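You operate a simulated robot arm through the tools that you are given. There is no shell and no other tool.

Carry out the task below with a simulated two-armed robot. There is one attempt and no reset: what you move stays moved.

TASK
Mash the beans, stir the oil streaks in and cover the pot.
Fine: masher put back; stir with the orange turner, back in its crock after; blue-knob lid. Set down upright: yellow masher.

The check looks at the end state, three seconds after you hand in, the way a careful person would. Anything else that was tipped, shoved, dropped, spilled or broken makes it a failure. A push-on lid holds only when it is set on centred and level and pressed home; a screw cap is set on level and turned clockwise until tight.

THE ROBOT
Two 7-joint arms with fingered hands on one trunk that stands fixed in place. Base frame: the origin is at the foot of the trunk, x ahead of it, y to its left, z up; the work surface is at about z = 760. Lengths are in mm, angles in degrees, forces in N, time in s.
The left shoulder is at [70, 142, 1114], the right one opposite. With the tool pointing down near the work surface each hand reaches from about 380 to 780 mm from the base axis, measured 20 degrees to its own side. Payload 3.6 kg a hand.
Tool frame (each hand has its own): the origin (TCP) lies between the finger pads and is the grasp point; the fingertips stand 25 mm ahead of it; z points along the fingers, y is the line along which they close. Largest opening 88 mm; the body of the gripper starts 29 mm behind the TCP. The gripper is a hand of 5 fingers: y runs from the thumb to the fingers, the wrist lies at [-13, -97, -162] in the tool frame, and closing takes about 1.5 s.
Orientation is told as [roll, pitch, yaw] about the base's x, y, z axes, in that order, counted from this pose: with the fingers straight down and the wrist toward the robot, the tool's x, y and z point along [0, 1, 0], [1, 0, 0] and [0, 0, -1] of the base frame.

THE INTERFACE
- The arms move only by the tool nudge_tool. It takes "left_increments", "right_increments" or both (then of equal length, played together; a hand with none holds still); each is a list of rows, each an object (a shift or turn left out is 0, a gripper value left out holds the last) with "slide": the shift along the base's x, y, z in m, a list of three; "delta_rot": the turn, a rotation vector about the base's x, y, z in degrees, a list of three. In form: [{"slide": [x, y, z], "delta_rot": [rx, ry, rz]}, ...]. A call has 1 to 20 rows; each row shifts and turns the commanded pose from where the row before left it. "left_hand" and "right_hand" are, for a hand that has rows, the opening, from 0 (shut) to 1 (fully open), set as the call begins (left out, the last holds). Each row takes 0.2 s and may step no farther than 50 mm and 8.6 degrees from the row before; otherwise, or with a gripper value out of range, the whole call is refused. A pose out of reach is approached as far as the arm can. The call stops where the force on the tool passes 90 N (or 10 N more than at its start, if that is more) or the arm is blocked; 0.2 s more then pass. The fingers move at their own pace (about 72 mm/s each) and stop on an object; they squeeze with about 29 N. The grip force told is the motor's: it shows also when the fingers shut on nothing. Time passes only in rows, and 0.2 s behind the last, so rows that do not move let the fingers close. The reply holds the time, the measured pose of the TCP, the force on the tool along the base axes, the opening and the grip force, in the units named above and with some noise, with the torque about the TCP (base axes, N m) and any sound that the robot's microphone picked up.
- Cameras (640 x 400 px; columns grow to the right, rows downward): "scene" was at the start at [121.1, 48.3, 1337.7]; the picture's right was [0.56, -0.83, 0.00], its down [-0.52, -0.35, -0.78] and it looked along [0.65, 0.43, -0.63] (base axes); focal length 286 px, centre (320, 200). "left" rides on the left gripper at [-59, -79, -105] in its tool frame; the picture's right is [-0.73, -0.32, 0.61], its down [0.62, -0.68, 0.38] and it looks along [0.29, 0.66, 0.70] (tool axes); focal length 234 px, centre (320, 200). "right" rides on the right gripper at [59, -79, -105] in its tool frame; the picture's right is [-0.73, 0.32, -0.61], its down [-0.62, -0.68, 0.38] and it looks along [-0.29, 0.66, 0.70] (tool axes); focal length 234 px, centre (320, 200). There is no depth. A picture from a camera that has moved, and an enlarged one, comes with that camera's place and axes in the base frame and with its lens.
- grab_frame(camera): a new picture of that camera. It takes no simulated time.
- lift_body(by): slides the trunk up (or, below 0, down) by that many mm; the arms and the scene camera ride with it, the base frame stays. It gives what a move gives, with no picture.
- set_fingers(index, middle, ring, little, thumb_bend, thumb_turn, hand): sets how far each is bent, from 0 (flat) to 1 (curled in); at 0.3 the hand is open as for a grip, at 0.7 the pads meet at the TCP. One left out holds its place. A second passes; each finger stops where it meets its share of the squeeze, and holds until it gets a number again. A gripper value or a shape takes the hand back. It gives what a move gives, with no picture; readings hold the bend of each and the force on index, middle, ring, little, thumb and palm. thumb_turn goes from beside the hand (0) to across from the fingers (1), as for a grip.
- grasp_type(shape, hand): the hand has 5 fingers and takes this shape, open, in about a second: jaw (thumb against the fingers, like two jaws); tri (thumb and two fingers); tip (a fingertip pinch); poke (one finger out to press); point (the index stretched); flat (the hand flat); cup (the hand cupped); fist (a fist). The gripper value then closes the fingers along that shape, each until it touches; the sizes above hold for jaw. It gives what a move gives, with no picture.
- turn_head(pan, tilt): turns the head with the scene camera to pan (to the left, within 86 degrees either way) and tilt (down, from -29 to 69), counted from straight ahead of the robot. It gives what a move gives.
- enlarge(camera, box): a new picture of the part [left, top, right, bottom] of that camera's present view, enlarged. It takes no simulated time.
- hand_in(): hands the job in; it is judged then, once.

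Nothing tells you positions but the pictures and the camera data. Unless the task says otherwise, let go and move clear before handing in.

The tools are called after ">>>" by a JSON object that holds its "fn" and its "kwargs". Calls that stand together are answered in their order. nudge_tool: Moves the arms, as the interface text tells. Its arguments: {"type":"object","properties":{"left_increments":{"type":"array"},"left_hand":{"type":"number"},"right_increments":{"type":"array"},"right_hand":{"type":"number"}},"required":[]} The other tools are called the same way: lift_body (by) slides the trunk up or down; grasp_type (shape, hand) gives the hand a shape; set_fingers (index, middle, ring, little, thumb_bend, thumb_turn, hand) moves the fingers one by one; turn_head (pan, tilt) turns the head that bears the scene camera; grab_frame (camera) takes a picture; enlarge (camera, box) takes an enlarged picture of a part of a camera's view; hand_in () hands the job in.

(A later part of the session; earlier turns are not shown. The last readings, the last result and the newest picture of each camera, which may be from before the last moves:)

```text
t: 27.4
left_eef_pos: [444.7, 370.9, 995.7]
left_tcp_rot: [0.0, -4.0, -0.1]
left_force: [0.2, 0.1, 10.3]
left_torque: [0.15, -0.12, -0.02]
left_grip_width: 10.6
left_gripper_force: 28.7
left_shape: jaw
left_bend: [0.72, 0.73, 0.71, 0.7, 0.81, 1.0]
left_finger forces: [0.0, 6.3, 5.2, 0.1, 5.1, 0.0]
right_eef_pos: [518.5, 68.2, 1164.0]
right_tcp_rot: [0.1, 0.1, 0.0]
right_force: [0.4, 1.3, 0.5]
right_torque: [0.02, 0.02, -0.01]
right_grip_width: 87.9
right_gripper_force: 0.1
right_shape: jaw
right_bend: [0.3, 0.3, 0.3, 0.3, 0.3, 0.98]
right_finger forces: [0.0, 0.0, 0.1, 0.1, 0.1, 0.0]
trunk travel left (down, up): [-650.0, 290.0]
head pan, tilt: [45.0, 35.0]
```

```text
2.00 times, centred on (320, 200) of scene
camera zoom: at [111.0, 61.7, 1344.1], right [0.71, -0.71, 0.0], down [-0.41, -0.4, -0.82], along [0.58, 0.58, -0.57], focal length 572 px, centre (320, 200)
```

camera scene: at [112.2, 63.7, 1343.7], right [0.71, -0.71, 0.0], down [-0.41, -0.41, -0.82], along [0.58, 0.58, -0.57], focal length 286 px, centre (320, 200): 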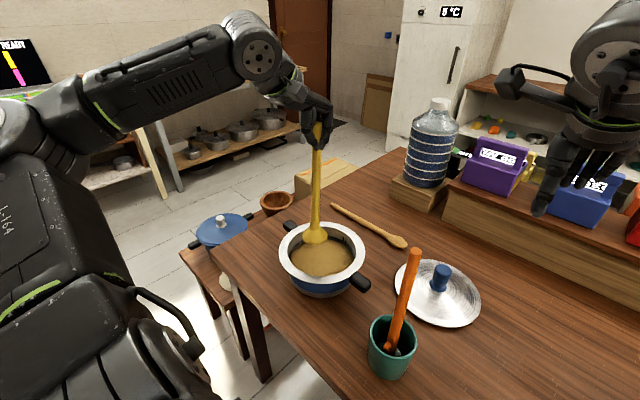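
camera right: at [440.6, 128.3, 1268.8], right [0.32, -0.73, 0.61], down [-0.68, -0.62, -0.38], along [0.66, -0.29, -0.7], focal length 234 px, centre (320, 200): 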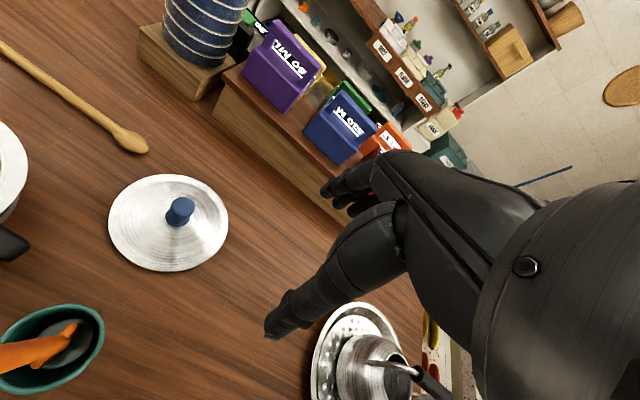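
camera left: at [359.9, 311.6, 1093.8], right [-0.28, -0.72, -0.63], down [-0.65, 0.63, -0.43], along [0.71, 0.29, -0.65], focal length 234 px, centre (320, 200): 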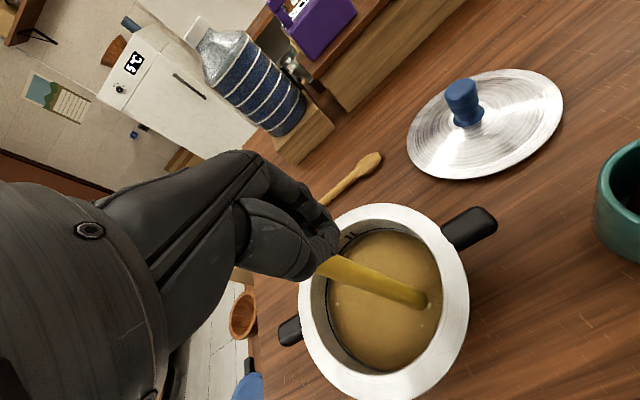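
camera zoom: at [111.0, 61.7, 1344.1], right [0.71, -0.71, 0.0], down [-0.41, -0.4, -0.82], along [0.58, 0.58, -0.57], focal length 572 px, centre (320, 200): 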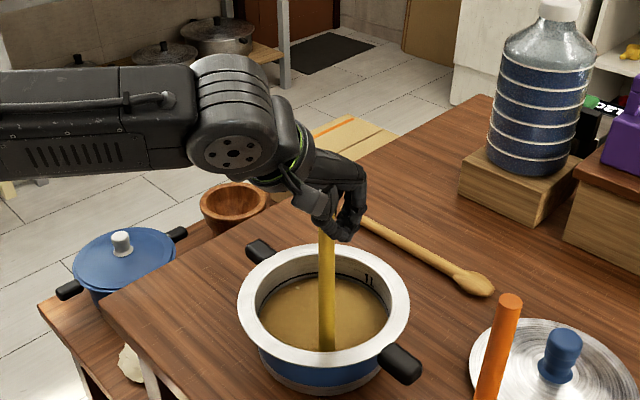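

The middle finger's bend changed, so the rod may have shifted in the hand. I'll look closely at the grip.

>>> {"fn": "enlarge", "kwargs": {"camera": "scene", "box": [300, 170, 360, 230]}}

>>> {"fn": "enlarge", "kwargs": {"camera": "left", "box": [220, 180, 480, 400]}}

```text
6.67 times, centred on (330, 200) of scene
camera zoom: at [111.0, 61.7, 1344.1], right [0.71, -0.71, 0.0], down [-0.41, -0.4, -0.82], along [0.58, 0.58, -0.57], focal length 1906 px, centre (253, 200)
```

zoom: 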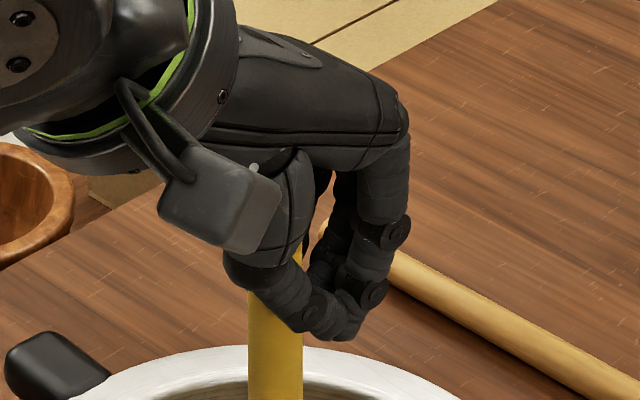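

```text
1.82 times, centred on (350, 290) of left
camera zoom: at [359.9, 311.6, 1093.8], right [-0.28, -0.72, -0.63], down [-0.65, 0.63, -0.43], along [0.71, 0.29, -0.65], focal length 426 px, centre (266, 36)
```

zoom: 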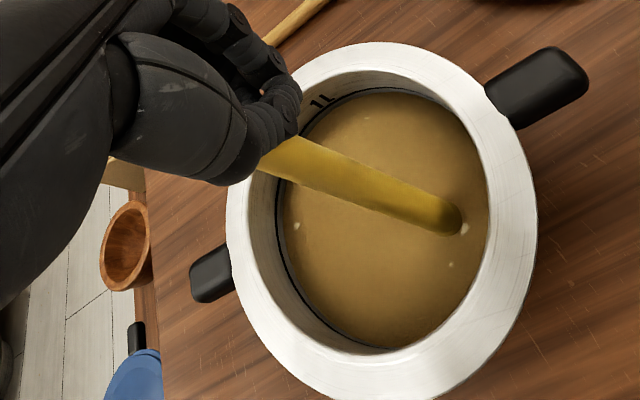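

The rod has slid toward the ring finger, so this pinch is no longer safe. The masher's foot rests flat on the pot bottom, so I'll open the hand, let it stand in the pot, and regrasp it from the side with all fingers.

>>> {"fn": "nudge_tool", "kwargs": {"left_increments": [{"slide": [0, 0, 0]}, {"slide": [0, 0, 0]}, {"slide": [0, 0, 0]}, {"slide": [0, 0, 0]}], "left_hand": 0.5}}

>>> {"fn": "enlarge", "kwargs": {"camera": "scene", "box": [260, 100, 380, 300]}}

>>> {"fn": "grab_frame", "kwargs": {"camera": "left"}}

```text
t: 28.4
left_eef_pos: [446.1, 372.2, 995.1]
left_tcp_rot: [-0.1, -4.0, -0.1]
left_force: [0.0, -0.2, -0.2]
left_torque: [0.0, 0.0, -0.01]
left_grip_width: 43.5
left_gripper_force: 0.0
left_shape: jaw
left_bend: [0.74, 0.45, 0.41, 0.41, 0.7, 1.0]
left_finger forces: [0.0, 0.0, 0.1, 0.1, 0.0, 0.0]
right_eef_pos: [519.3, 69.8, 1163.2]
right_tcp_rot: [0.0, -0.1, -0.1]
right_force: [-0.1, -1.3, -0.2]
right_torque: [-0.02, 0.0, -0.04]
right_grip_width: 87.6
right_gripper_force: 0.1
right_shape: jaw
right_bend: [0.3, 0.3, 0.3, 0.3, 0.3, 0.98]
right_finger forces: [0.0, 0.0, 0.0, 0.0, 0.1, 0.0]
trunk travel left (down, up): [-650.0, 290.0]
head pan, tilt: [45.0, 35.0]
```

```text
2.00 times, centred on (320, 200) of scene
camera zoom: at [112.2, 63.1, 1343.8], right [0.71, -0.71, 0.0], down [-0.41, -0.41, -0.82], along [0.58, 0.58, -0.57], focal length 572 px, centre (320, 200)
```

zoom: 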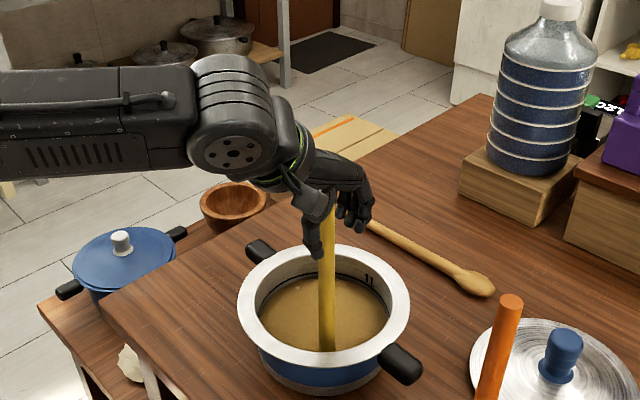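

```text
taken
camera left: at [360.8, 312.7, 1092.7], right [-0.28, -0.73, -0.63], down [-0.65, 0.62, -0.43], along [0.7, 0.29, -0.65], focal length 234 px, centre (320, 200)
```

left: 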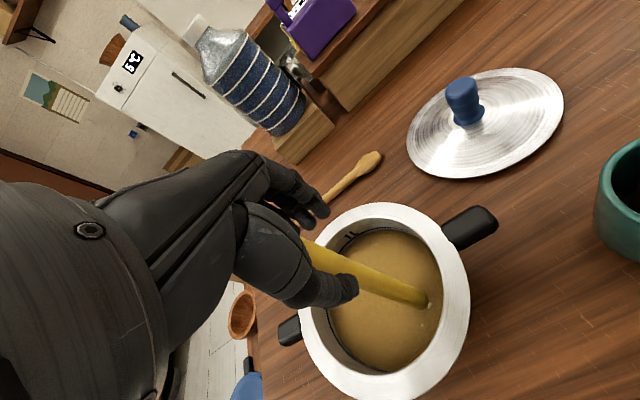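

The masher stands by itself in the pot. I'll open fully and rise straight up clear of the handle.

>>> {"fn": "nudge_tool", "kwargs": {"left_increments": [{"slide": [0, 0, 0]}, {"slide": [0, 0, 0]}, {"slide": [0, 0, 0]}, {"slide": [0, 0, 0]}, {"slide": [0, 0, 0]}], "left_hand": 1}}

>>> {"fn": "enlarge", "kwargs": {"camera": "scene", "box": [260, 100, 380, 300]}}

>>> {"fn": "grab_frame", "kwargs": {"camera": "left"}}

```text
t: 29.6
left_eef_pos: [445.9, 372.5, 994.3]
left_tcp_rot: [0.1, -4.0, -0.1]
left_force: [0.1, -0.7, -0.1]
left_torque: [-0.03, -0.02, 0.0]
left_grip_width: 87.9
left_gripper_force: 0.1
left_shape: jaw
left_bend: [0.3, 0.3, 0.3, 0.3, 0.3, 0.98]
left_finger forces: [0.1, 0.0, 0.1, 0.1, 0.0, 0.0]
right_eef_pos: [520.3, 69.6, 1163.4]
right_tcp_rot: [-0.1, -0.1, 0.0]
right_force: [0.7, 0.6, 0.8]
right_torque: [-0.03, -0.04, 0.0]
right_grip_width: 87.7
right_gripper_force: 0.1
right_shape: jaw
right_bend: [0.3, 0.3, 0.3, 0.3, 0.3, 0.98]
right_finger forces: [0.0, 0.0, 0.0, 0.0, 0.0, 0.1]
trunk travel left (down, up): [-650.0, 290.0]
head pan, tilt: [45.0, 35.0]
```

```text
2.00 times, centred on (320, 200) of scene
camera zoom: at [112.2, 63.0, 1343.8], right [0.71, -0.71, 0.0], down [-0.41, -0.41, -0.82], along [0.58, 0.58, -0.57], focal length 572 px, centre (320, 200)
```

zoom: 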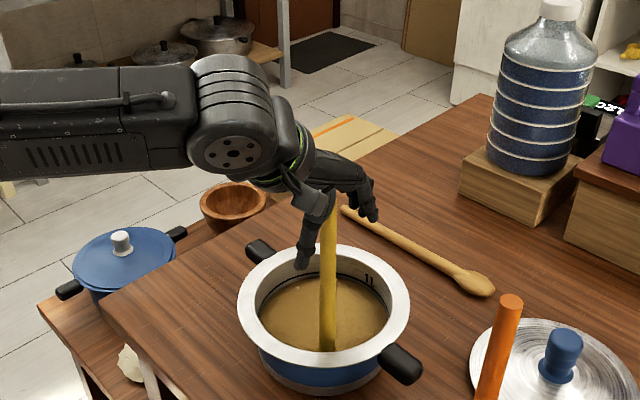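

```text
taken
camera left: at [360.8, 312.6, 1092.8], right [-0.28, -0.73, -0.63], down [-0.65, 0.62, -0.43], along [0.7, 0.29, -0.65], focal length 234 px, centre (320, 200)
```

left: 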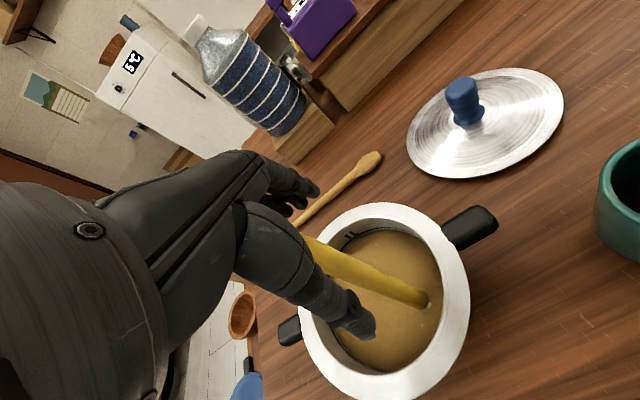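

>>> {"fn": "nudge_tool", "kwargs": {"left_increments": [{"slide": [0, 0, 0.015]}, {"slide": [0, 0, 0.02]}, {"slide": [0, 0, 0.025]}, {"slide": [0, 0, 0.025]}, {"slide": [0, 0, 0.025]}, {"slide": [0, 0, 0]}]}}

>>> {"fn": "enlarge", "kwargs": {"camera": "scene", "box": [240, 70, 400, 300]}}

>>> {"fn": "grab_frame", "kwargs": {"camera": "left"}}

```text
t: 31.0
left_eef_pos: [444.6, 369.1, 1100.3]
left_tcp_rot: [0.1, -4.1, -0.2]
left_force: [0.3, -0.2, 0.8]
left_torque: [0.0, -0.04, 0.01]
left_grip_width: 87.8
left_gripper_force: 0.0
left_shape: jaw
left_bend: [0.3, 0.3, 0.3, 0.3, 0.3, 0.98]
left_finger forces: [0.1, 0.0, 0.1, 0.0, 0.0, 0.1]
left hand out of reach, approached as far as the arm can: row 5
right_eef_pos: [518.8, 69.3, 1164.8]
right_tcp_rot: [-0.1, -0.1, 0.0]
right_force: [0.0, 0.1, 0.8]
right_torque: [0.01, 0.01, 0.02]
right_grip_width: 87.8
right_gripper_force: 0.0
right_shape: jaw
right_bend: [0.3, 0.3, 0.3, 0.3, 0.3, 0.98]
right_finger forces: [0.1, 0.0, 0.0, 0.1, 0.0, 0.0]
trunk travel left (down, up): [-650.0, 290.0]
head pan, tilt: [45.0, 35.0]
```

```text
1.74 times, centred on (320, 185) of scene
camera zoom: at [111.1, 62.5, 1343.9], right [0.71, -0.71, 0.0], down [-0.41, -0.41, -0.82], along [0.58, 0.58, -0.57], focal length 497 px, centre (320, 226)
```

zoom: 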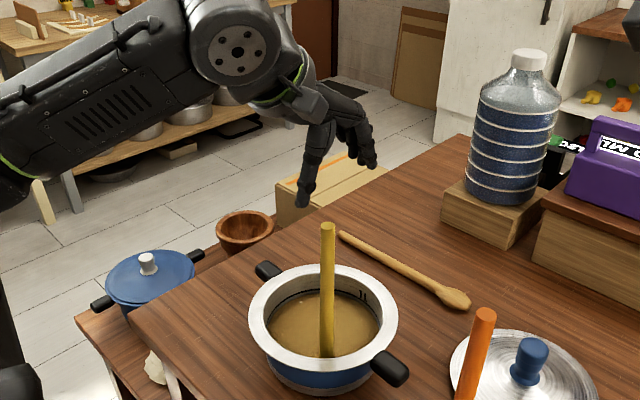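

```text
taken
camera left: at [359.4, 311.3, 1199.0], right [-0.28, -0.72, -0.63], down [-0.65, 0.63, -0.43], along [0.7, 0.29, -0.65], focal length 234 px, centre (320, 200)
```

left: 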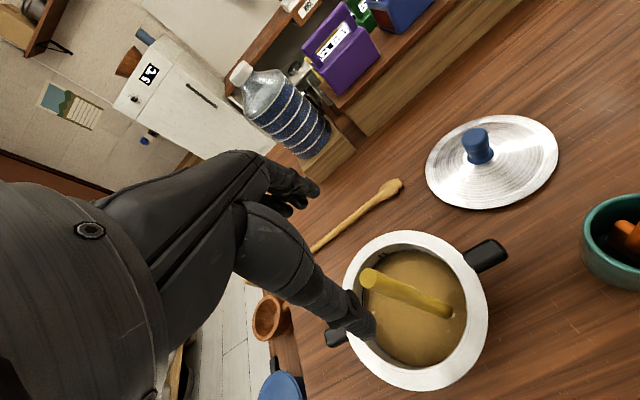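

The masher stands upright in the pot at about (437, 375), top z 1025. I'll back the left hand off to the near-left and start turning it so the fingers point level, for a side grip.

>>> {"fn": "nudge_tool", "kwargs": {"left_increments": [{"slide": [-0.02, 0.02, 0]}, {"slide": [-0.022, 0.022, 0]}, {"slide": [-0.022, 0.022, 0], "delta_rot": [0, 4, 0]}, {"slide": [-0.021, 0.022, 0]}, {"slide": [0, 0, 0], "delta_rot": [-8, 0, 0]}, {"slide": [0, 0, 0], "delta_rot": [-8, 0, 0]}, {"slide": [0, 0, 0], "delta_rot": [-8, 0, 0]}, {"slide": [0, 0, 0], "delta_rot": [-8, 0, 0]}, {"slide": [0, 0, 0], "delta_rot": [-8, 0, 0]}, {"slide": [0, 0, 0]}]}}

>>> {"fn": "grab_frame", "kwargs": {"camera": "scene"}}

```text
t: 33.2
left_eef_pos: [360.0, 457.5, 1099.6]
left_tcp_rot: [-40.2, 0.0, -0.1]
left_force: [-0.2, -1.0, -0.7]
left_torque: [0.01, 0.0, 0.01]
left_grip_width: 87.9
left_gripper_force: 0.2
left_shape: jaw
left_bend: [0.3, 0.3, 0.3, 0.3, 0.3, 0.98]
left_finger forces: [0.1, 0.1, 0.0, 0.1, 0.0, 0.0]
right_eef_pos: [518.4, 70.0, 1163.8]
right_tcp_rot: [0.0, -0.1, 0.0]
right_force: [0.2, 0.4, 0.4]
right_torque: [0.02, 0.03, 0.01]
right_grip_width: 87.5
right_gripper_force: 0.0
right_shape: jaw
right_bend: [0.3, 0.3, 0.3, 0.3, 0.3, 0.98]
right_finger forces: [0.0, 0.0, 0.0, 0.1, 0.0, 0.1]
trunk travel left (down, up): [-650.0, 290.0]
head pan, tilt: [45.0, 35.0]
```

```text
taken
camera scene: at [112.1, 62.7, 1343.8], right [0.71, -0.71, 0.0], down [-0.41, -0.41, -0.82], along [0.58, 0.58, -0.57], focal length 286 px, centre (320, 200)
```

scene: 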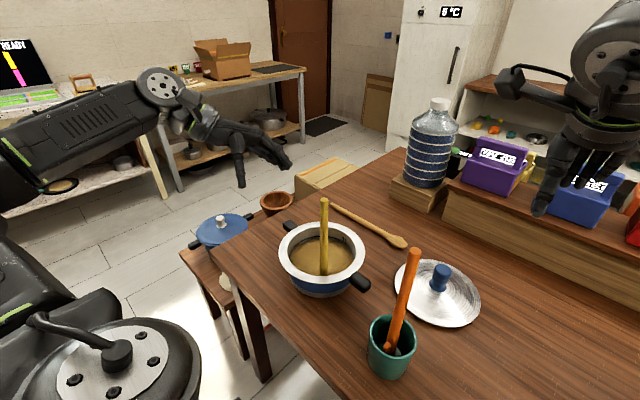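

The turn is going well and the arm reaches it. I'll finish the roll and add the yaw.

>>> {"fn": "nudge_tool", "kwargs": {"left_increments": [{"delta_rot": [-8, 0, 0]}, {"delta_rot": [-8, 0, 0]}, {"delta_rot": [-8, 0, 0]}, {"delta_rot": [-8, 0, 0]}, {"delta_rot": [-8, 0, 0]}, {"delta_rot": [-8, 0, 0]}, {"delta_rot": [-2, 0, 0]}, {"delta_rot": [0, 0, 7.5]}, {"delta_rot": [0, 0, 7.5]}, {"delta_rot": [0, 0, 7.5]}, {"delta_rot": [0, 0, 7.5]}, {"slide": [0, 0, 0]}]}}

>>> {"fn": "grab_frame", "kwargs": {"camera": "scene"}}

>>> {"fn": "grab_frame", "kwargs": {"camera": "left"}}

```text
t: 35.8
left_eef_pos: [360.4, 458.1, 1099.7]
left_tcp_rot: [-90.0, 0.0, 30.1]
left_force: [-0.5, -0.2, 0.2]
left_torque: [-0.04, -0.01, 0.02]
left_grip_width: 87.7
left_gripper_force: 0.1
left_shape: jaw
left_bend: [0.3, 0.3, 0.3, 0.3, 0.3, 0.98]
left_finger forces: [0.0, 0.0, 0.0, 0.0, 0.1, 0.0]
right_eef_pos: [520.0, 70.5, 1163.0]
right_tcp_rot: [0.1, 0.0, 0.1]
right_force: [-1.2, -0.1, -0.1]
right_torque: [0.03, 0.03, 0.04]
right_grip_width: 87.6
right_gripper_force: 0.0
right_shape: jaw
right_bend: [0.3, 0.3, 0.3, 0.3, 0.3, 0.98]
right_finger forces: [0.0, 0.1, 0.1, 0.1, 0.1, 0.1]
trunk travel left (down, up): [-650.0, 290.0]
head pan, tilt: [45.0, 35.0]
```

```text
taken
camera scene: at [112.6, 63.3, 1343.7], right [0.71, -0.71, 0.0], down [-0.41, -0.41, -0.82], along [0.58, 0.58, -0.57], focal length 286 px, centre (320, 200)
```

scene: 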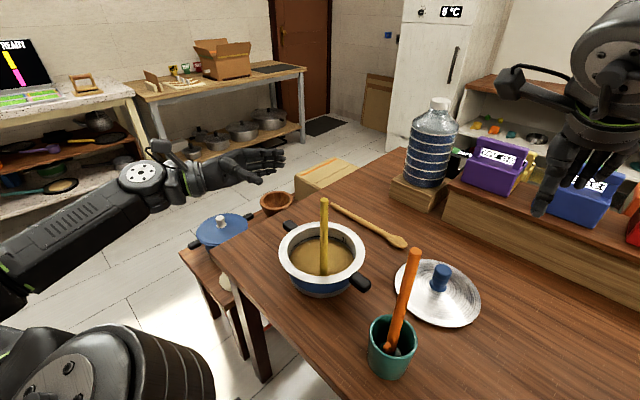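

```text
taken
camera left: at [241.2, 508.2, 1157.4], right [0.02, -0.69, 0.73], down [-0.4, -0.67, -0.62], along [0.92, -0.27, -0.29], focal length 234 px, centre (320, 200)
```

left: 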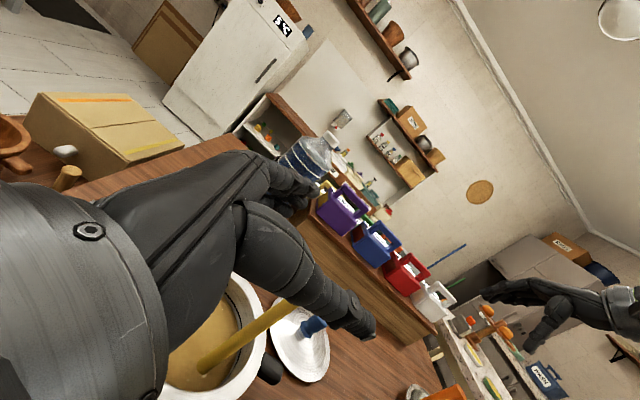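

The hand now points level with the thumb side up. I'll bring it down to handle height, still well short of the masher.

>>> {"fn": "nudge_tool", "kwargs": {"left_increments": [{"slide": [0.007, 0.004, -0.02]}, {"slide": [0.007, 0.004, -0.025]}, {"slide": [0.008, 0.004, -0.025]}, {"slide": [0, 0, 0]}]}}

>>> {"fn": "turn_head", "kwargs": {"pan": 55, "tilt": 45}}

>>> {"fn": "grab_frame", "kwargs": {"camera": "scene"}}

>>> {"fn": "grab_frame", "kwargs": {"camera": "left"}}

```text
t: 36.8
left_eef_pos: [381.1, 467.5, 1030.2]
left_tcp_rot: [-89.9, 0.0, 30.0]
left_force: [0.2, -0.1, 0.4]
left_torque: [0.05, 0.01, -0.03]
left_grip_width: 87.6
left_gripper_force: 0.0
left_shape: jaw
left_bend: [0.3, 0.3, 0.3, 0.3, 0.3, 0.98]
left_finger forces: [0.0, 0.0, 0.0, 0.1, 0.0, 0.0]
right_eef_pos: [518.8, 70.0, 1163.1]
right_tcp_rot: [0.1, 0.1, 0.1]
right_force: [-0.8, 0.1, -0.4]
right_torque: [0.01, 0.02, 0.02]
right_grip_width: 87.8
right_gripper_force: 0.0
right_shape: jaw
right_bend: [0.3, 0.3, 0.3, 0.3, 0.3, 0.98]
right_finger forces: [0.0, 0.0, 0.1, 0.1, 0.1, 0.1]
trunk travel left (down, up): [-650.0, 290.0]
head pan, tilt: [45.0, 35.0]
```

```text
t: 37.5
left_eef_pos: [382.7, 468.8, 1029.3]
left_tcp_rot: [-90.1, 0.0, 30.0]
left_force: [-0.1, 0.3, -0.4]
left_torque: [0.0, -0.01, 0.02]
left_grip_width: 87.7
left_gripper_force: 0.0
left_shape: jaw
left_bend: [0.3, 0.3, 0.3, 0.3, 0.3, 0.98]
left_finger forces: [0.0, 0.0, 0.0, 0.0, 0.1, 0.1]
right_eef_pos: [519.6, 70.9, 1163.6]
right_tcp_rot: [0.0, 0.0, 0.1]
right_force: [0.1, -0.1, -0.5]
right_torque: [0.02, 0.01, 0.03]
right_grip_width: 87.7
right_gripper_force: 0.1
right_shape: jaw
right_bend: [0.3, 0.3, 0.3, 0.3, 0.3, 0.98]
right_finger forces: [0.1, 0.1, 0.0, 0.1, 0.0, 0.1]
trunk travel left (down, up): [-650.0, 290.0]
head pan, tilt: [55.0, 45.0]
```

```text
taken
camera scene: at [96.6, 67.3, 1329.0], right [0.82, -0.57, 0.0], down [-0.41, -0.58, -0.71], along [0.41, 0.58, -0.71], focal length 286 px, centre (320, 200)
```

scene: 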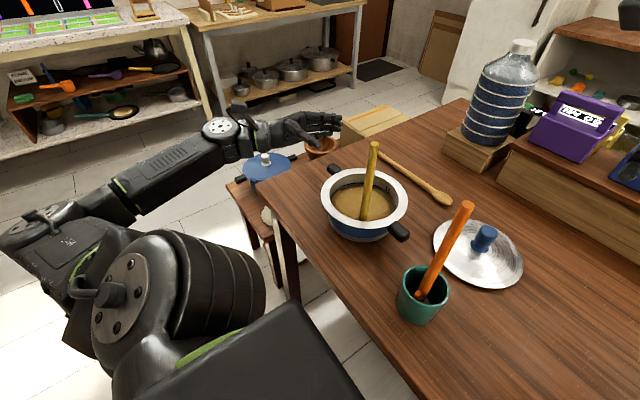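

```text
taken
camera left: at [262.9, 520.1, 1087.3], right [0.02, -0.69, 0.73], down [-0.4, -0.67, -0.62], along [0.92, -0.27, -0.29], focal length 234 px, centre (320, 200)
```

left: 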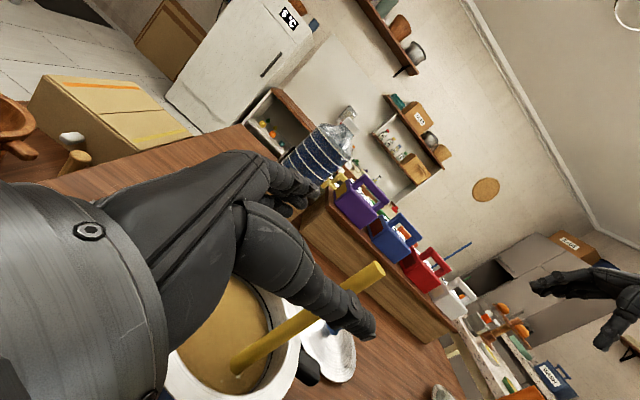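

The hand is lined up with the handle about 108 mm short of it. I'll descend to handle height and then move in with the hand open.

>>> {"fn": "nudge_tool", "kwargs": {"left_increments": [{"slide": [0, 0, -0.02]}, {"slide": [0, 0, -0.02]}, {"slide": [0, 0, -0.02]}, {"slide": [0.006, -0.0104, -0.004]}, {"slide": [0.008, -0.0139, 0]}, {"slide": [0.008, -0.0139, 0]}, {"slide": [0, 0, 0]}]}}

>>> {"fn": "grab_frame", "kwargs": {"camera": "scene"}}

>>> {"fn": "grab_frame", "kwargs": {"camera": "left"}}

```text
t: 39.1
left_eef_pos: [404.2, 430.4, 966.3]
left_tcp_rot: [-90.0, -0.1, 30.1]
left_force: [0.5, -0.1, 0.0]
left_torque: [0.03, 0.03, -0.02]
left_grip_width: 88.1
left_gripper_force: 0.0
left_shape: jaw
left_bend: [0.3, 0.3, 0.3, 0.3, 0.3, 0.98]
left_finger forces: [0.0, 0.0, 0.0, 0.0, 0.0, 0.0]
right_eef_pos: [519.3, 70.3, 1162.6]
right_tcp_rot: [-0.1, 0.0, 0.0]
right_force: [-0.9, 0.1, -0.5]
right_torque: [0.01, 0.02, 0.03]
right_grip_width: 87.7
right_gripper_force: 0.0
right_shape: jaw
right_bend: [0.3, 0.3, 0.3, 0.3, 0.3, 0.98]
right_finger forces: [0.0, 0.1, 0.1, 0.0, 0.0, 0.0]
trunk travel left (down, up): [-650.0, 290.0]
head pan, tilt: [55.0, 45.0]
```

```text
taken
camera scene: at [96.4, 67.4, 1329.0], right [0.82, -0.57, 0.0], down [-0.41, -0.58, -0.71], along [0.41, 0.58, -0.71], focal length 286 px, centre (320, 200)
```

scene: 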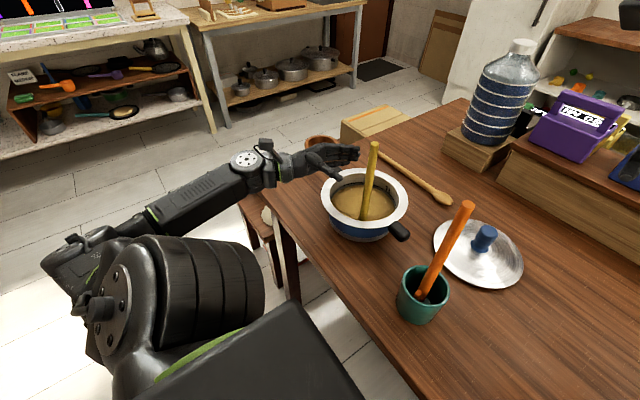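

```text
taken
camera left: at [285.0, 481.8, 1023.9], right [0.02, -0.69, 0.73], down [-0.4, -0.67, -0.62], along [0.92, -0.27, -0.29], focal length 234 px, centre (320, 200)
```

left: 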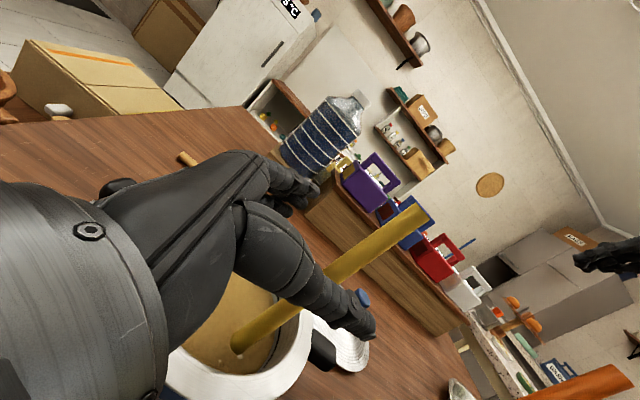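

>>> {"fn": "nudge_tool", "kwargs": {"left_increments": [{"slide": [0.007, -0.0121, 0]}, {"slide": [0.007, -0.0121, 0]}, {"slide": [0.007, -0.0121, 0]}, {"slide": [0.007, -0.0121, 0]}, {"slide": [0.005, -0.0087, 0]}, {"slide": [0, 0, 0]}]}}

>>> {"fn": "enlarge", "kwargs": {"camera": "scene", "box": [280, 110, 440, 260]}}

>>> {"fn": "grab_frame", "kwargs": {"camera": "left"}}

```text
t: 40.5
left_eef_pos: [434.6, 375.6, 967.0]
left_tcp_rot: [-90.2, -0.6, 29.6]
left_force: [0.1, 0.0, -0.3]
left_torque: [-0.01, 0.0, 0.03]
left_grip_width: 87.6
left_gripper_force: 0.0
left_shape: jaw
left_bend: [0.3, 0.3, 0.3, 0.3, 0.3, 0.98]
left_finger forces: [0.1, 0.0, 0.1, 0.0, 0.0, 0.0]
left hand out of reach, approached as far as the arm can: row 5
right_eef_pos: [520.5, 70.4, 1164.0]
right_tcp_rot: [0.0, 0.0, 0.0]
right_force: [0.3, 0.0, 0.1]
right_torque: [0.0, -0.01, 0.04]
right_grip_width: 87.6
right_gripper_force: 0.2
right_shape: jaw
right_bend: [0.3, 0.3, 0.3, 0.3, 0.3, 0.98]
right_finger forces: [0.0, 0.0, 0.0, 0.1, 0.0, 0.1]
trunk travel left (down, up): [-650.0, 290.0]
head pan, tilt: [55.0, 45.0]
```

```text
2.67 times, centred on (360, 185) of scene
camera zoom: at [96.4, 67.5, 1329.0], right [0.82, -0.57, 0.0], down [-0.41, -0.58, -0.71], along [0.41, 0.58, -0.71], focal length 762 px, centre (213, 240)
```

zoom: 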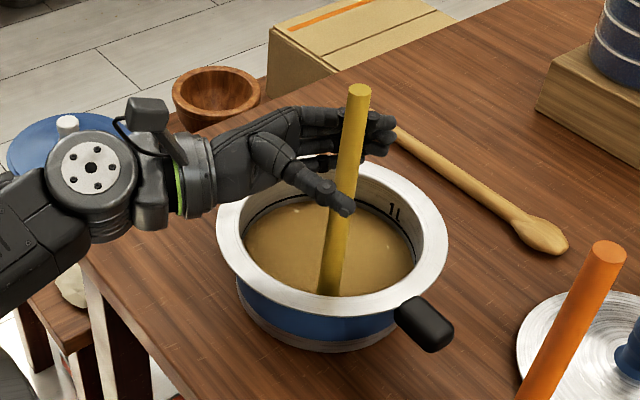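

```text
taken
camera left: at [314.6, 427.8, 1024.4], right [0.01, -0.69, 0.72], down [-0.4, -0.67, -0.63], along [0.92, -0.28, -0.28], focal length 234 px, centre (320, 200)
```

left: 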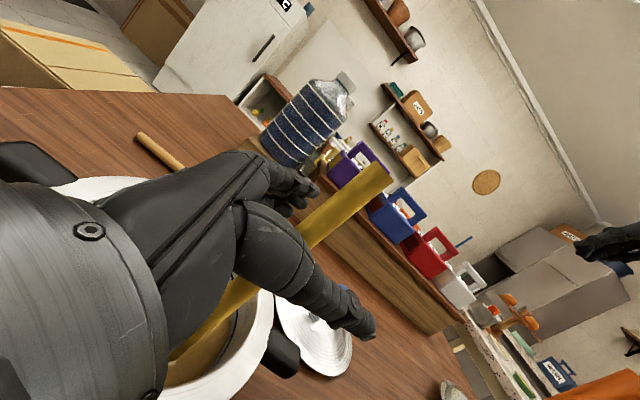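

The handle is now between thumb and fingers with the hand level. I'll close the grip around it.

>>> {"fn": "nudge_tool", "kwargs": {"left_increments": [{}, {}, {}, {}, {}, {}, {}, {}, {}], "left_hand": 0}}

>>> {"fn": "enlarge", "kwargs": {"camera": "scene", "box": [280, 110, 440, 260]}}

>>> {"fn": "grab_frame", "kwargs": {"camera": "left"}}

```text
t: 42.5
left_eef_pos: [435.3, 375.8, 967.0]
left_tcp_rot: [-90.1, -0.5, 29.5]
left_force: [0.5, 0.4, 1.3]
left_torque: [0.1, -0.15, 0.02]
left_grip_width: 7.2
left_gripper_force: 28.6
left_shape: jaw
left_bend: [0.72, 0.7, 0.7, 0.62, 0.8, 1.0]
left_finger forces: [5.1, 1.1, 3.3, 2.4, 22.4, 0.0]
right_eef_pos: [519.2, 70.8, 1163.1]
right_tcp_rot: [0.0, 0.0, 0.1]
right_force: [0.1, 0.6, 0.1]
right_torque: [-0.04, -0.01, -0.02]
right_grip_width: 87.7
right_gripper_force: 0.1
right_shape: jaw
right_bend: [0.3, 0.3, 0.3, 0.3, 0.3, 0.98]
right_finger forces: [0.1, 0.1, 0.0, 0.0, 0.1, 0.0]
trunk travel left (down, up): [-650.0, 290.0]
head pan, tilt: [55.0, 45.0]
```

```text
2.67 times, centred on (360, 185) of scene
camera zoom: at [96.6, 67.3, 1329.0], right [0.82, -0.57, 0.0], down [-0.41, -0.58, -0.71], along [0.41, 0.58, -0.71], focal length 762 px, centre (213, 240)
```

zoom: 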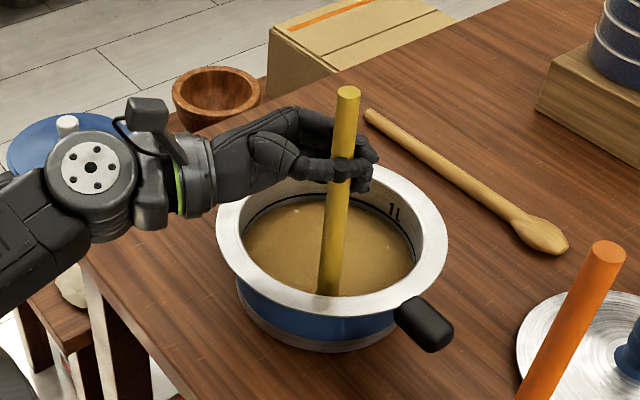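

```text
taken
camera left: at [314.7, 427.8, 1024.4], right [0.01, -0.69, 0.72], down [-0.4, -0.67, -0.63], along [0.92, -0.28, -0.28], focal length 234 px, centre (320, 200)
```

left: 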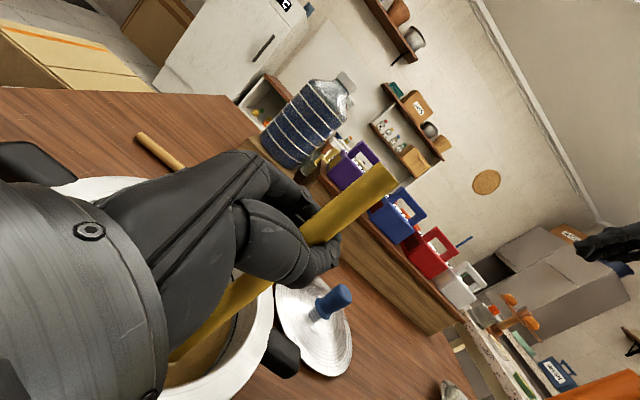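

>>> {"fn": "enlarge", "kwargs": {"camera": "scene", "box": [335, 125, 395, 185]}}

>>> {"fn": "enlarge", "kwargs": {"camera": "left", "box": [230, 140, 410, 300]}}

```text
6.67 times, centred on (365, 155) of scene
camera zoom: at [96.6, 67.3, 1329.0], right [0.82, -0.57, 0.0], down [-0.41, -0.58, -0.71], along [0.41, 0.58, -0.71], focal length 1906 px, centre (20, 500)
```

zoom: 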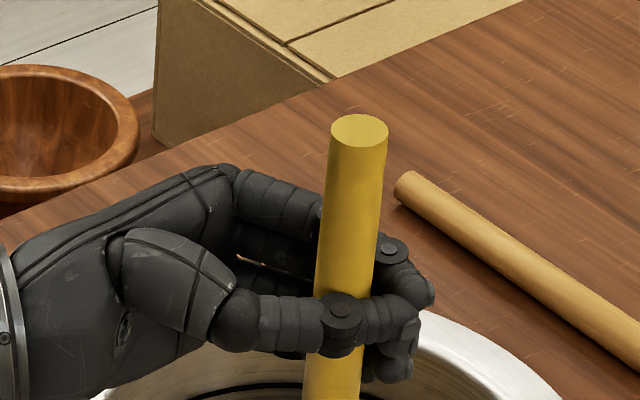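

```text
2.50 times, centred on (320, 220) of left
camera zoom: at [314.7, 427.8, 1024.4], right [0.01, -0.69, 0.72], down [-0.4, -0.67, -0.63], along [0.92, -0.28, -0.28], focal length 585 px, centre (320, 150)
```

zoom: 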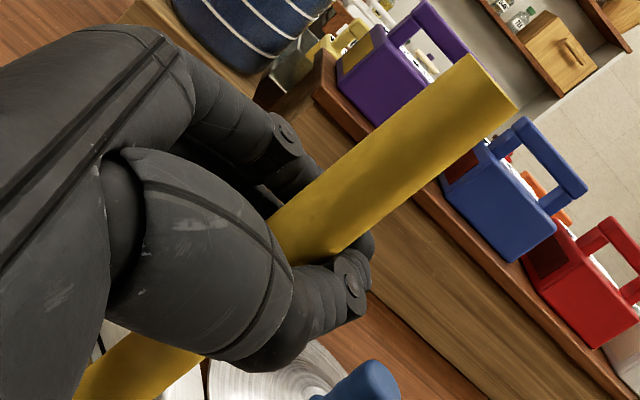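

The handle is properly enclosed with all four fingers against the thumb. I'll raise the masher a little to test the hold.

>>> {"fn": "nudge_tool", "kwargs": {"left_increments": [{"slide": [0, 0, 0.01]}, {"slide": [0, 0, 0.015]}, {"slide": [0, 0, 0.015]}, {}]}}

>>> {"fn": "enlarge", "kwargs": {"camera": "scene", "box": [280, 110, 440, 260]}}

>>> {"fn": "grab_frame", "kwargs": {"camera": "left"}}

```text
t: 43.5
left_eef_pos: [437.6, 372.8, 1006.5]
left_tcp_rot: [-90.0, 0.0, 30.1]
left_force: [0.5, 1.2, -1.2]
left_torque: [0.08, -0.08, 0.0]
left_grip_width: 7.1
left_gripper_force: 29.2
left_shape: jaw
left_bend: [0.72, 0.7, 0.7, 0.62, 0.8, 1.0]
left_finger forces: [5.8, 1.1, 2.9, 1.7, 21.4, 0.0]
right_eef_pos: [519.1, 70.8, 1164.0]
right_tcp_rot: [0.0, 0.0, 0.0]
right_force: [-1.1, -1.0, -0.4]
right_torque: [0.01, 0.01, -0.02]
right_grip_width: 87.7
right_gripper_force: 0.0
right_shape: jaw
right_bend: [0.3, 0.3, 0.3, 0.3, 0.3, 0.98]
right_finger forces: [0.0, 0.0, 0.1, 0.0, 0.0, 0.0]
trunk travel left (down, up): [-650.0, 290.0]
head pan, tilt: [55.0, 45.0]
```

```text
2.67 times, centred on (360, 185) of scene
camera zoom: at [96.8, 67.5, 1328.9], right [0.82, -0.57, 0.0], down [-0.41, -0.58, -0.71], along [0.41, 0.58, -0.71], focal length 762 px, centre (213, 240)
```

zoom: 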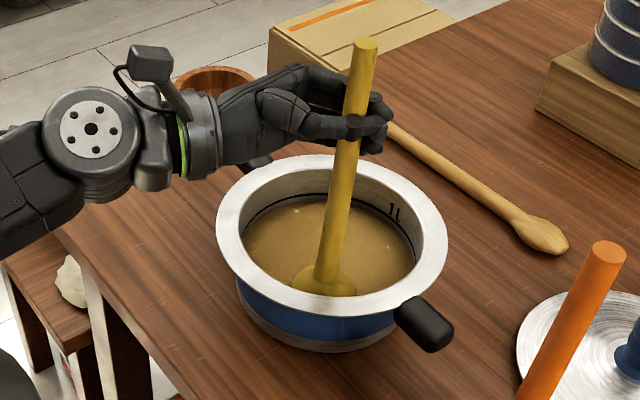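

```text
taken
camera left: at [317.9, 424.5, 1063.6], right [0.02, -0.69, 0.73], down [-0.4, -0.67, -0.62], along [0.92, -0.27, -0.29], focal length 234 px, centre (320, 200)
```

left: 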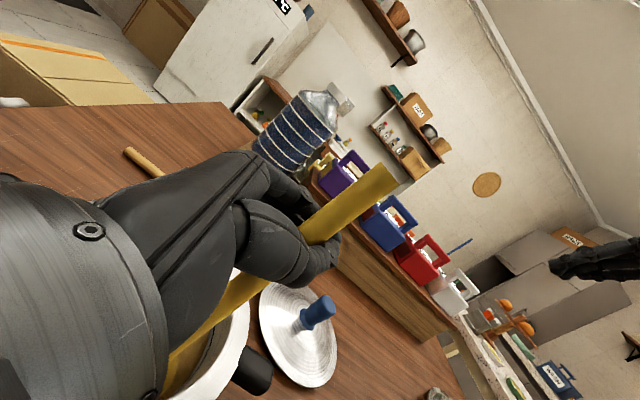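

This grip is firm and the masher is vertical. The pot's true centre looks more like (464, 408), so the far side still needs mashing; I'll press there now.

>>> {"fn": "nudge_tool", "kwargs": {"left_increments": [{"slide": [0.013, 0, 0]}, {"slide": [0.013, 0, 0]}, {"slide": [0.012, 0, 0]}, {"slide": [0.012, 0, 0]}, {"slide": [0, 0, -0.012]}, {"slide": [0, 0, -0.012]}, {"slide": [0, 0, -0.01]}, {"slide": [0, 0, -0.006]}, {}]}}

>>> {"fn": "enlarge", "kwargs": {"camera": "scene", "box": [280, 110, 440, 260]}}

```text
t: 45.5
left_eef_pos: [455.3, 381.0, 988.7]
left_tcp_rot: [-89.9, 0.0, 30.1]
left_force: [0.1, 0.4, -1.4]
left_torque: [-0.01, 0.0, -0.01]
left_grip_width: 7.0
left_gripper_force: 28.6
left_shape: jaw
left_bend: [0.72, 0.7, 0.7, 0.67, 0.8, 1.0]
left_finger forces: [6.6, 0.9, 1.8, 1.2, 3.2, 0.0]
left hand out of reach, approached as far as the arm can: row 2, 3, 4, 5, 6, 7, 8
right_eef_pos: [519.5, 71.4, 1163.8]
right_tcp_rot: [-0.1, -0.1, -0.1]
right_force: [-0.7, 0.1, -0.2]
right_torque: [-0.01, 0.0, 0.0]
right_grip_width: 87.5
right_gripper_force: 0.1
right_shape: jaw
right_bend: [0.3, 0.3, 0.3, 0.3, 0.3, 0.98]
right_finger forces: [0.1, 0.0, 0.0, 0.1, 0.0, 0.0]
trunk travel left (down, up): [-650.0, 290.0]
head pan, tilt: [55.0, 45.0]
```

```text
2.67 times, centred on (360, 185) of scene
camera zoom: at [96.8, 67.4, 1329.0], right [0.82, -0.57, 0.0], down [-0.41, -0.58, -0.71], along [0.41, 0.58, -0.71], focal length 762 px, centre (213, 240)
```

zoom: 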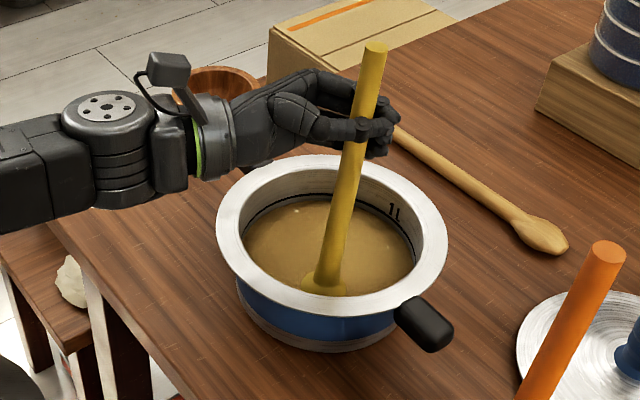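

The arm has hit a joint limit in this posture: the hand lags the command and the masher leaned slightly. I'll bring the command back toward the last good pose before trying a better posture.

>>> {"fn": "nudge_tool", "kwargs": {"left_increments": [{"slide": [-0.012, 0, 0.01]}, {"slide": [-0.012, 0, 0.01]}, {"slide": [-0.012, 0, 0.01]}, {"slide": [-0.012, 0, 0.008]}, {}]}}

>>> {"fn": "turn_head", "kwargs": {"pan": 75, "tilt": 50}}

>>> {"fn": "grab_frame", "kwargs": {"camera": "scene"}}

```text
t: 46.7
left_eef_pos: [408.9, 382.5, 1027.7]
left_tcp_rot: [-89.9, -0.1, 30.0]
left_force: [1.2, 0.0, -1.1]
left_torque: [0.09, -0.27, -0.02]
left_grip_width: 7.4
left_gripper_force: 28.4
left_shape: jaw
left_bend: [0.72, 0.7, 0.7, 0.58, 0.81, 1.0]
left_finger forces: [3.0, 2.2, 3.6, 3.1, 4.0, 0.0]
right_eef_pos: [519.8, 70.2, 1162.8]
right_tcp_rot: [0.0, -0.1, 0.0]
right_force: [0.5, -0.8, 0.3]
right_torque: [0.02, 0.02, 0.0]
right_grip_width: 87.6
right_gripper_force: 0.1
right_shape: jaw
right_bend: [0.3, 0.3, 0.3, 0.3, 0.3, 0.98]
right_finger forces: [0.1, 0.1, 0.1, 0.0, 0.0, 0.0]
trunk travel left (down, up): [-650.0, 290.0]
head pan, tilt: [55.0, 45.0]
```

```text
t: 47.6
left_eef_pos: [408.4, 382.4, 1028.1]
left_tcp_rot: [-90.0, 0.1, 30.0]
left_force: [2.1, 0.8, -0.3]
left_torque: [0.07, -0.24, -0.05]
left_grip_width: 7.2
left_gripper_force: 29.1
left_shape: jaw
left_bend: [0.72, 0.7, 0.7, 0.58, 0.81, 1.0]
left_finger forces: [3.0, 2.1, 3.6, 2.9, 3.9, 0.1]
right_eef_pos: [520.2, 69.2, 1162.6]
right_tcp_rot: [0.0, 0.1, -0.1]
right_force: [-0.5, -0.4, 0.0]
right_torque: [0.0, 0.0, -0.02]
right_grip_width: 87.5
right_gripper_force: 0.1
right_shape: jaw
right_bend: [0.3, 0.3, 0.3, 0.3, 0.3, 0.98]
right_finger forces: [0.0, 0.0, 0.0, 0.0, 0.0, 0.0]
trunk travel left (down, up): [-650.0, 290.0]
head pan, tilt: [75.0, 50.0]
```

```text
taken
camera scene: at [70.2, 75.3, 1322.0], right [0.97, -0.26, 0.0], down [-0.2, -0.74, -0.64], along [0.17, 0.62, -0.77], focal length 286 px, centre (320, 200)
```

scene: 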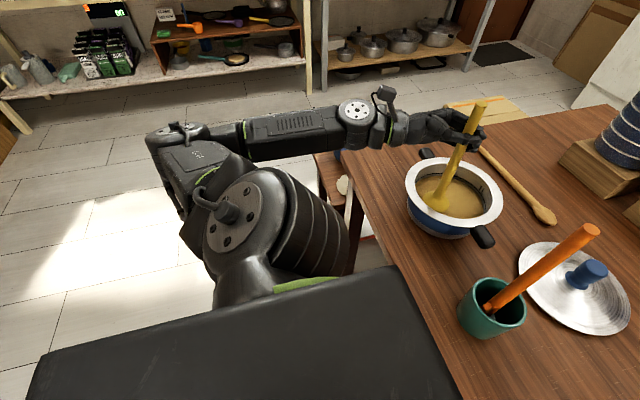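

The commanded pose follows what's reachable, so the masher came near the pot's inner wall. I'll ease it back to the middle and lift the foot above the rim so I can test postures safely.

>>> {"fn": "nudge_tool", "kwargs": {"left_increments": [{"slide": [0.012, 0.006, 0]}, {"slide": [0.012, 0.006, 0]}, {"slide": [0.01, 0.006, 0]}, {"slide": [0, 0, 0.015]}, {"slide": [0, 0, 0.015]}, {"slide": [0, 0, 0.015]}, {}]}}

>>> {"fn": "grab_frame", "kwargs": {"camera": "scene"}}

```text
t: 49.2
left_eef_pos: [441.7, 399.7, 1073.6]
left_tcp_rot: [-90.0, 0.0, 30.1]
left_force: [0.7, 1.0, 0.0]
left_torque: [0.02, 0.0, -0.03]
left_grip_width: 7.1
left_gripper_force: 29.0
left_shape: jaw
left_bend: [0.72, 0.7, 0.7, 0.67, 0.81, 1.0]
left_finger forces: [5.8, 0.6, 1.7, 1.2, 4.2, 0.0]
right_eef_pos: [520.0, 70.0, 1163.5]
right_tcp_rot: [0.1, 0.1, 0.0]
right_force: [0.1, 0.6, 0.7]
right_torque: [0.01, -0.03, 0.02]
right_grip_width: 87.7
right_gripper_force: 0.1
right_shape: jaw
right_bend: [0.3, 0.3, 0.3, 0.3, 0.3, 0.98]
right_finger forces: [0.0, 0.0, 0.0, 0.0, 0.0, 0.0]
trunk travel left (down, up): [-650.0, 290.0]
head pan, tilt: [75.0, 50.0]
```

```text
taken
camera scene: at [69.9, 75.2, 1322.0], right [0.97, -0.26, 0.0], down [-0.2, -0.74, -0.64], along [0.17, 0.62, -0.77], focal length 286 px, centre (320, 200)
```

scene: 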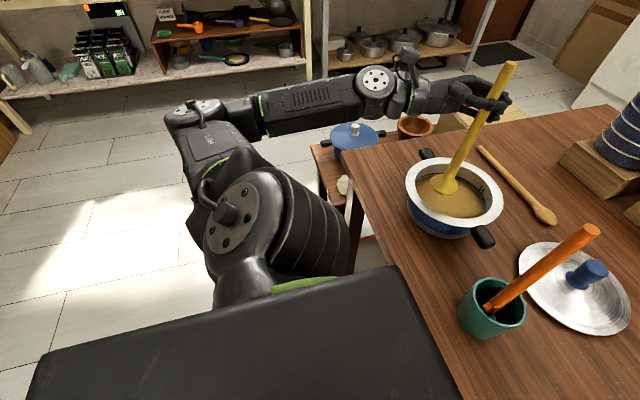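

The masher hangs vertical with its foot just above the rim. I'll turn the hand's yaw further to bring the wrist into a more comfortable line, then test reach toward the far side.

>>> {"fn": "nudge_tool", "kwargs": {"left_increments": [{"delta_rot": [0, 0, 7.5]}, {"delta_rot": [0, 0, 7.5]}, {"delta_rot": [0, 0, 7.5]}, {"slide": [0.01, 0.003, 0]}, {"slide": [0.01, 0.003, 0]}, {}]}}

>>> {"fn": "grab_frame", "kwargs": {"camera": "scene"}}

```text
t: 50.6
left_eef_pos: [461.0, 405.1, 1073.8]
left_tcp_rot: [-90.0, -0.1, 52.5]
left_force: [0.9, 0.4, -1.1]
left_torque: [-0.01, -0.02, 0.01]
left_grip_width: 6.9
left_gripper_force: 28.4
left_shape: jaw
left_bend: [0.72, 0.7, 0.7, 0.7, 0.81, 1.0]
left_finger forces: [5.0, 0.2, 1.5, 1.3, 5.0, 0.0]
right_eef_pos: [518.8, 70.2, 1162.5]
right_tcp_rot: [0.0, 0.0, 0.0]
right_force: [-0.7, 0.6, -0.6]
right_torque: [-0.03, 0.0, -0.03]
right_grip_width: 87.5
right_gripper_force: 0.0
right_shape: jaw
right_bend: [0.3, 0.3, 0.3, 0.3, 0.3, 0.98]
right_finger forces: [0.1, 0.1, 0.0, 0.0, 0.0, 0.1]
trunk travel left (down, up): [-650.0, 290.0]
head pan, tilt: [75.0, 50.0]
```

```text
taken
camera scene: at [69.6, 75.1, 1322.1], right [0.97, -0.26, 0.0], down [-0.2, -0.74, -0.64], along [0.17, 0.62, -0.77], focal length 286 px, centre (320, 200)
```

scene: 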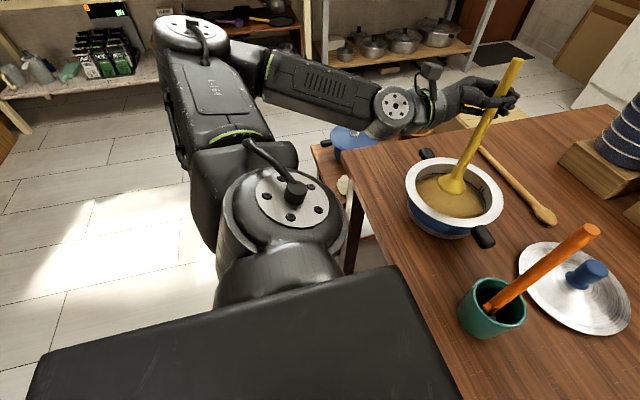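

>>> {"fn": "nudge_tool", "kwargs": {"left_increments": [{"slide": [0.012, 0, 0]}, {"slide": [0.012, 0, 0]}, {"slide": [0.012, 0, 0]}, {"slide": [0.009, 0, 0]}, {}]}}

>>> {"fn": "grab_frame", "kwargs": {"camera": "scene"}}

```text
t: 51.8
left_eef_pos: [507.6, 405.8, 1073.3]
left_tcp_rot: [-90.1, -0.1, 52.5]
left_force: [0.0, 0.3, -0.1]
left_torque: [0.0, -0.01, 0.01]
left_grip_width: 6.8
left_gripper_force: 29.3
left_shape: jaw
left_bend: [0.72, 0.7, 0.7, 0.7, 0.81, 1.0]
left_finger forces: [4.9, 0.1, 1.6, 1.3, 5.1, 0.0]
right_eef_pos: [519.4, 69.6, 1162.3]
right_tcp_rot: [0.0, 0.1, -0.1]
right_force: [-0.1, 0.0, -0.2]
right_torque: [0.0, -0.01, -0.01]
right_grip_width: 87.5
right_gripper_force: 0.1
right_shape: jaw
right_bend: [0.3, 0.3, 0.3, 0.3, 0.3, 0.98]
right_finger forces: [0.0, 0.0, 0.0, 0.0, 0.0, 0.0]
trunk travel left (down, up): [-650.0, 290.0]
head pan, tilt: [75.0, 50.0]
```

```text
taken
camera scene: at [69.7, 75.2, 1322.1], right [0.97, -0.26, 0.0], down [-0.2, -0.74, -0.64], along [0.17, 0.62, -0.77], focal length 286 px, centre (320, 200)
```

scene: 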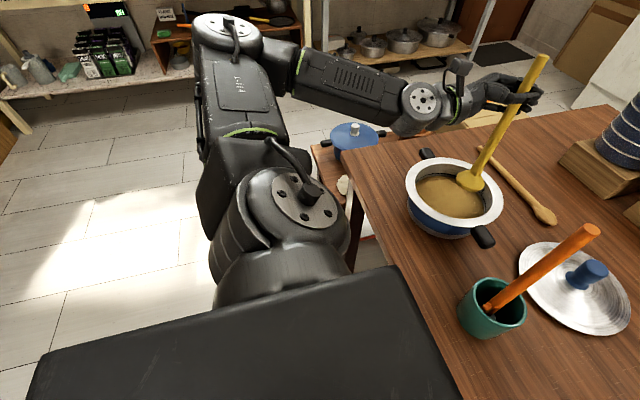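

This posture reaches the far side. I'll check the grip up close before pressing.

>>> {"fn": "enlarge", "kwargs": {"camera": "scene", "box": [460, 40, 560, 120]}}

>>> {"fn": "enlarge", "kwargs": {"camera": "left", "box": [180, 100, 440, 340]}}

```text
5.00 times, centred on (510, 80) of scene
camera zoom: at [69.7, 75.2, 1322.1], right [0.97, -0.26, 0.0], down [-0.2, -0.74, -0.64], along [0.17, 0.62, -0.77], focal length 1430 px, centre (-630, 800)
```

zoom: 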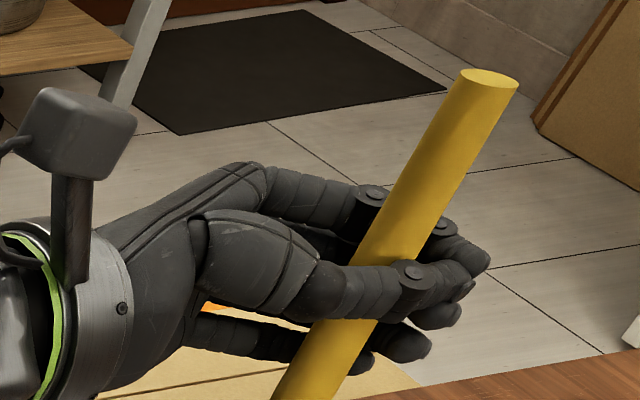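

```text
1.67 times, centred on (310, 220) of left
camera zoom: at [376.7, 407.1, 1131.0], right [0.28, -0.63, 0.73], down [-0.11, -0.77, -0.62], along [0.95, 0.1, -0.29], focal length 390 px, centre (337, 167)
```

zoom: 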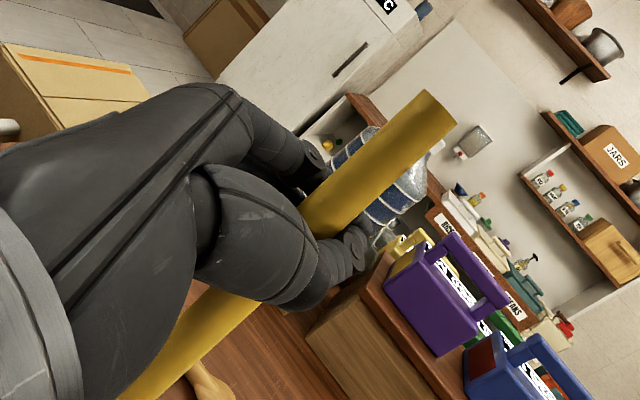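

The wrap is solid. I'll lower the masher at the far side of the pot and press.

>>> {"fn": "nudge_tool", "kwargs": {"left_increments": [{"slide": [0.006, 0, -0.012]}, {"slide": [0, 0, -0.014]}, {"slide": [0, 0, -0.014]}, {"slide": [0, 0, -0.014]}, {"slide": [0, 0, -0.014]}, {"slide": [0, 0, -0.014]}, {"slide": [0, 0, -0.01]}, {"slide": [0, 0, -0.005]}, {}]}}

>>> {"fn": "grab_frame", "kwargs": {"camera": "scene"}}

```text
t: 53.8
left_eef_pos: [513.7, 407.1, 976.3]
left_tcp_rot: [-90.1, 0.0, 52.4]
left_force: [0.4, 0.3, -0.5]
left_torque: [0.03, 0.02, 0.01]
left_grip_width: 6.8
left_gripper_force: 29.0
left_shape: jaw
left_bend: [0.72, 0.7, 0.7, 0.7, 0.81, 1.0]
left_finger forces: [4.9, 0.0, 1.6, 1.1, 5.2, 0.0]
right_eef_pos: [520.2, 71.3, 1163.3]
right_tcp_rot: [0.0, -0.1, 0.0]
right_force: [0.5, -0.4, -0.1]
right_torque: [0.01, -0.01, 0.02]
right_grip_width: 87.8
right_gripper_force: 0.1
right_shape: jaw
right_bend: [0.3, 0.3, 0.3, 0.3, 0.3, 0.98]
right_finger forces: [0.0, 0.0, 0.0, 0.1, 0.0, 0.0]
trunk travel left (down, up): [-650.0, 290.0]
head pan, tilt: [75.0, 50.0]
```

```text
taken
camera scene: at [70.0, 75.2, 1322.0], right [0.97, -0.26, 0.0], down [-0.2, -0.74, -0.64], along [0.17, 0.62, -0.77], focal length 286 px, centre (320, 200)
```

scene: 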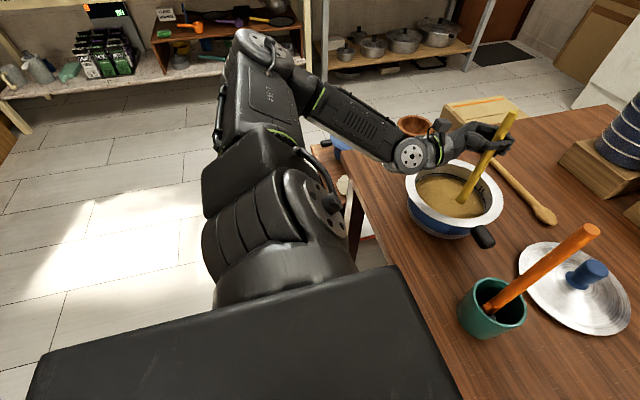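

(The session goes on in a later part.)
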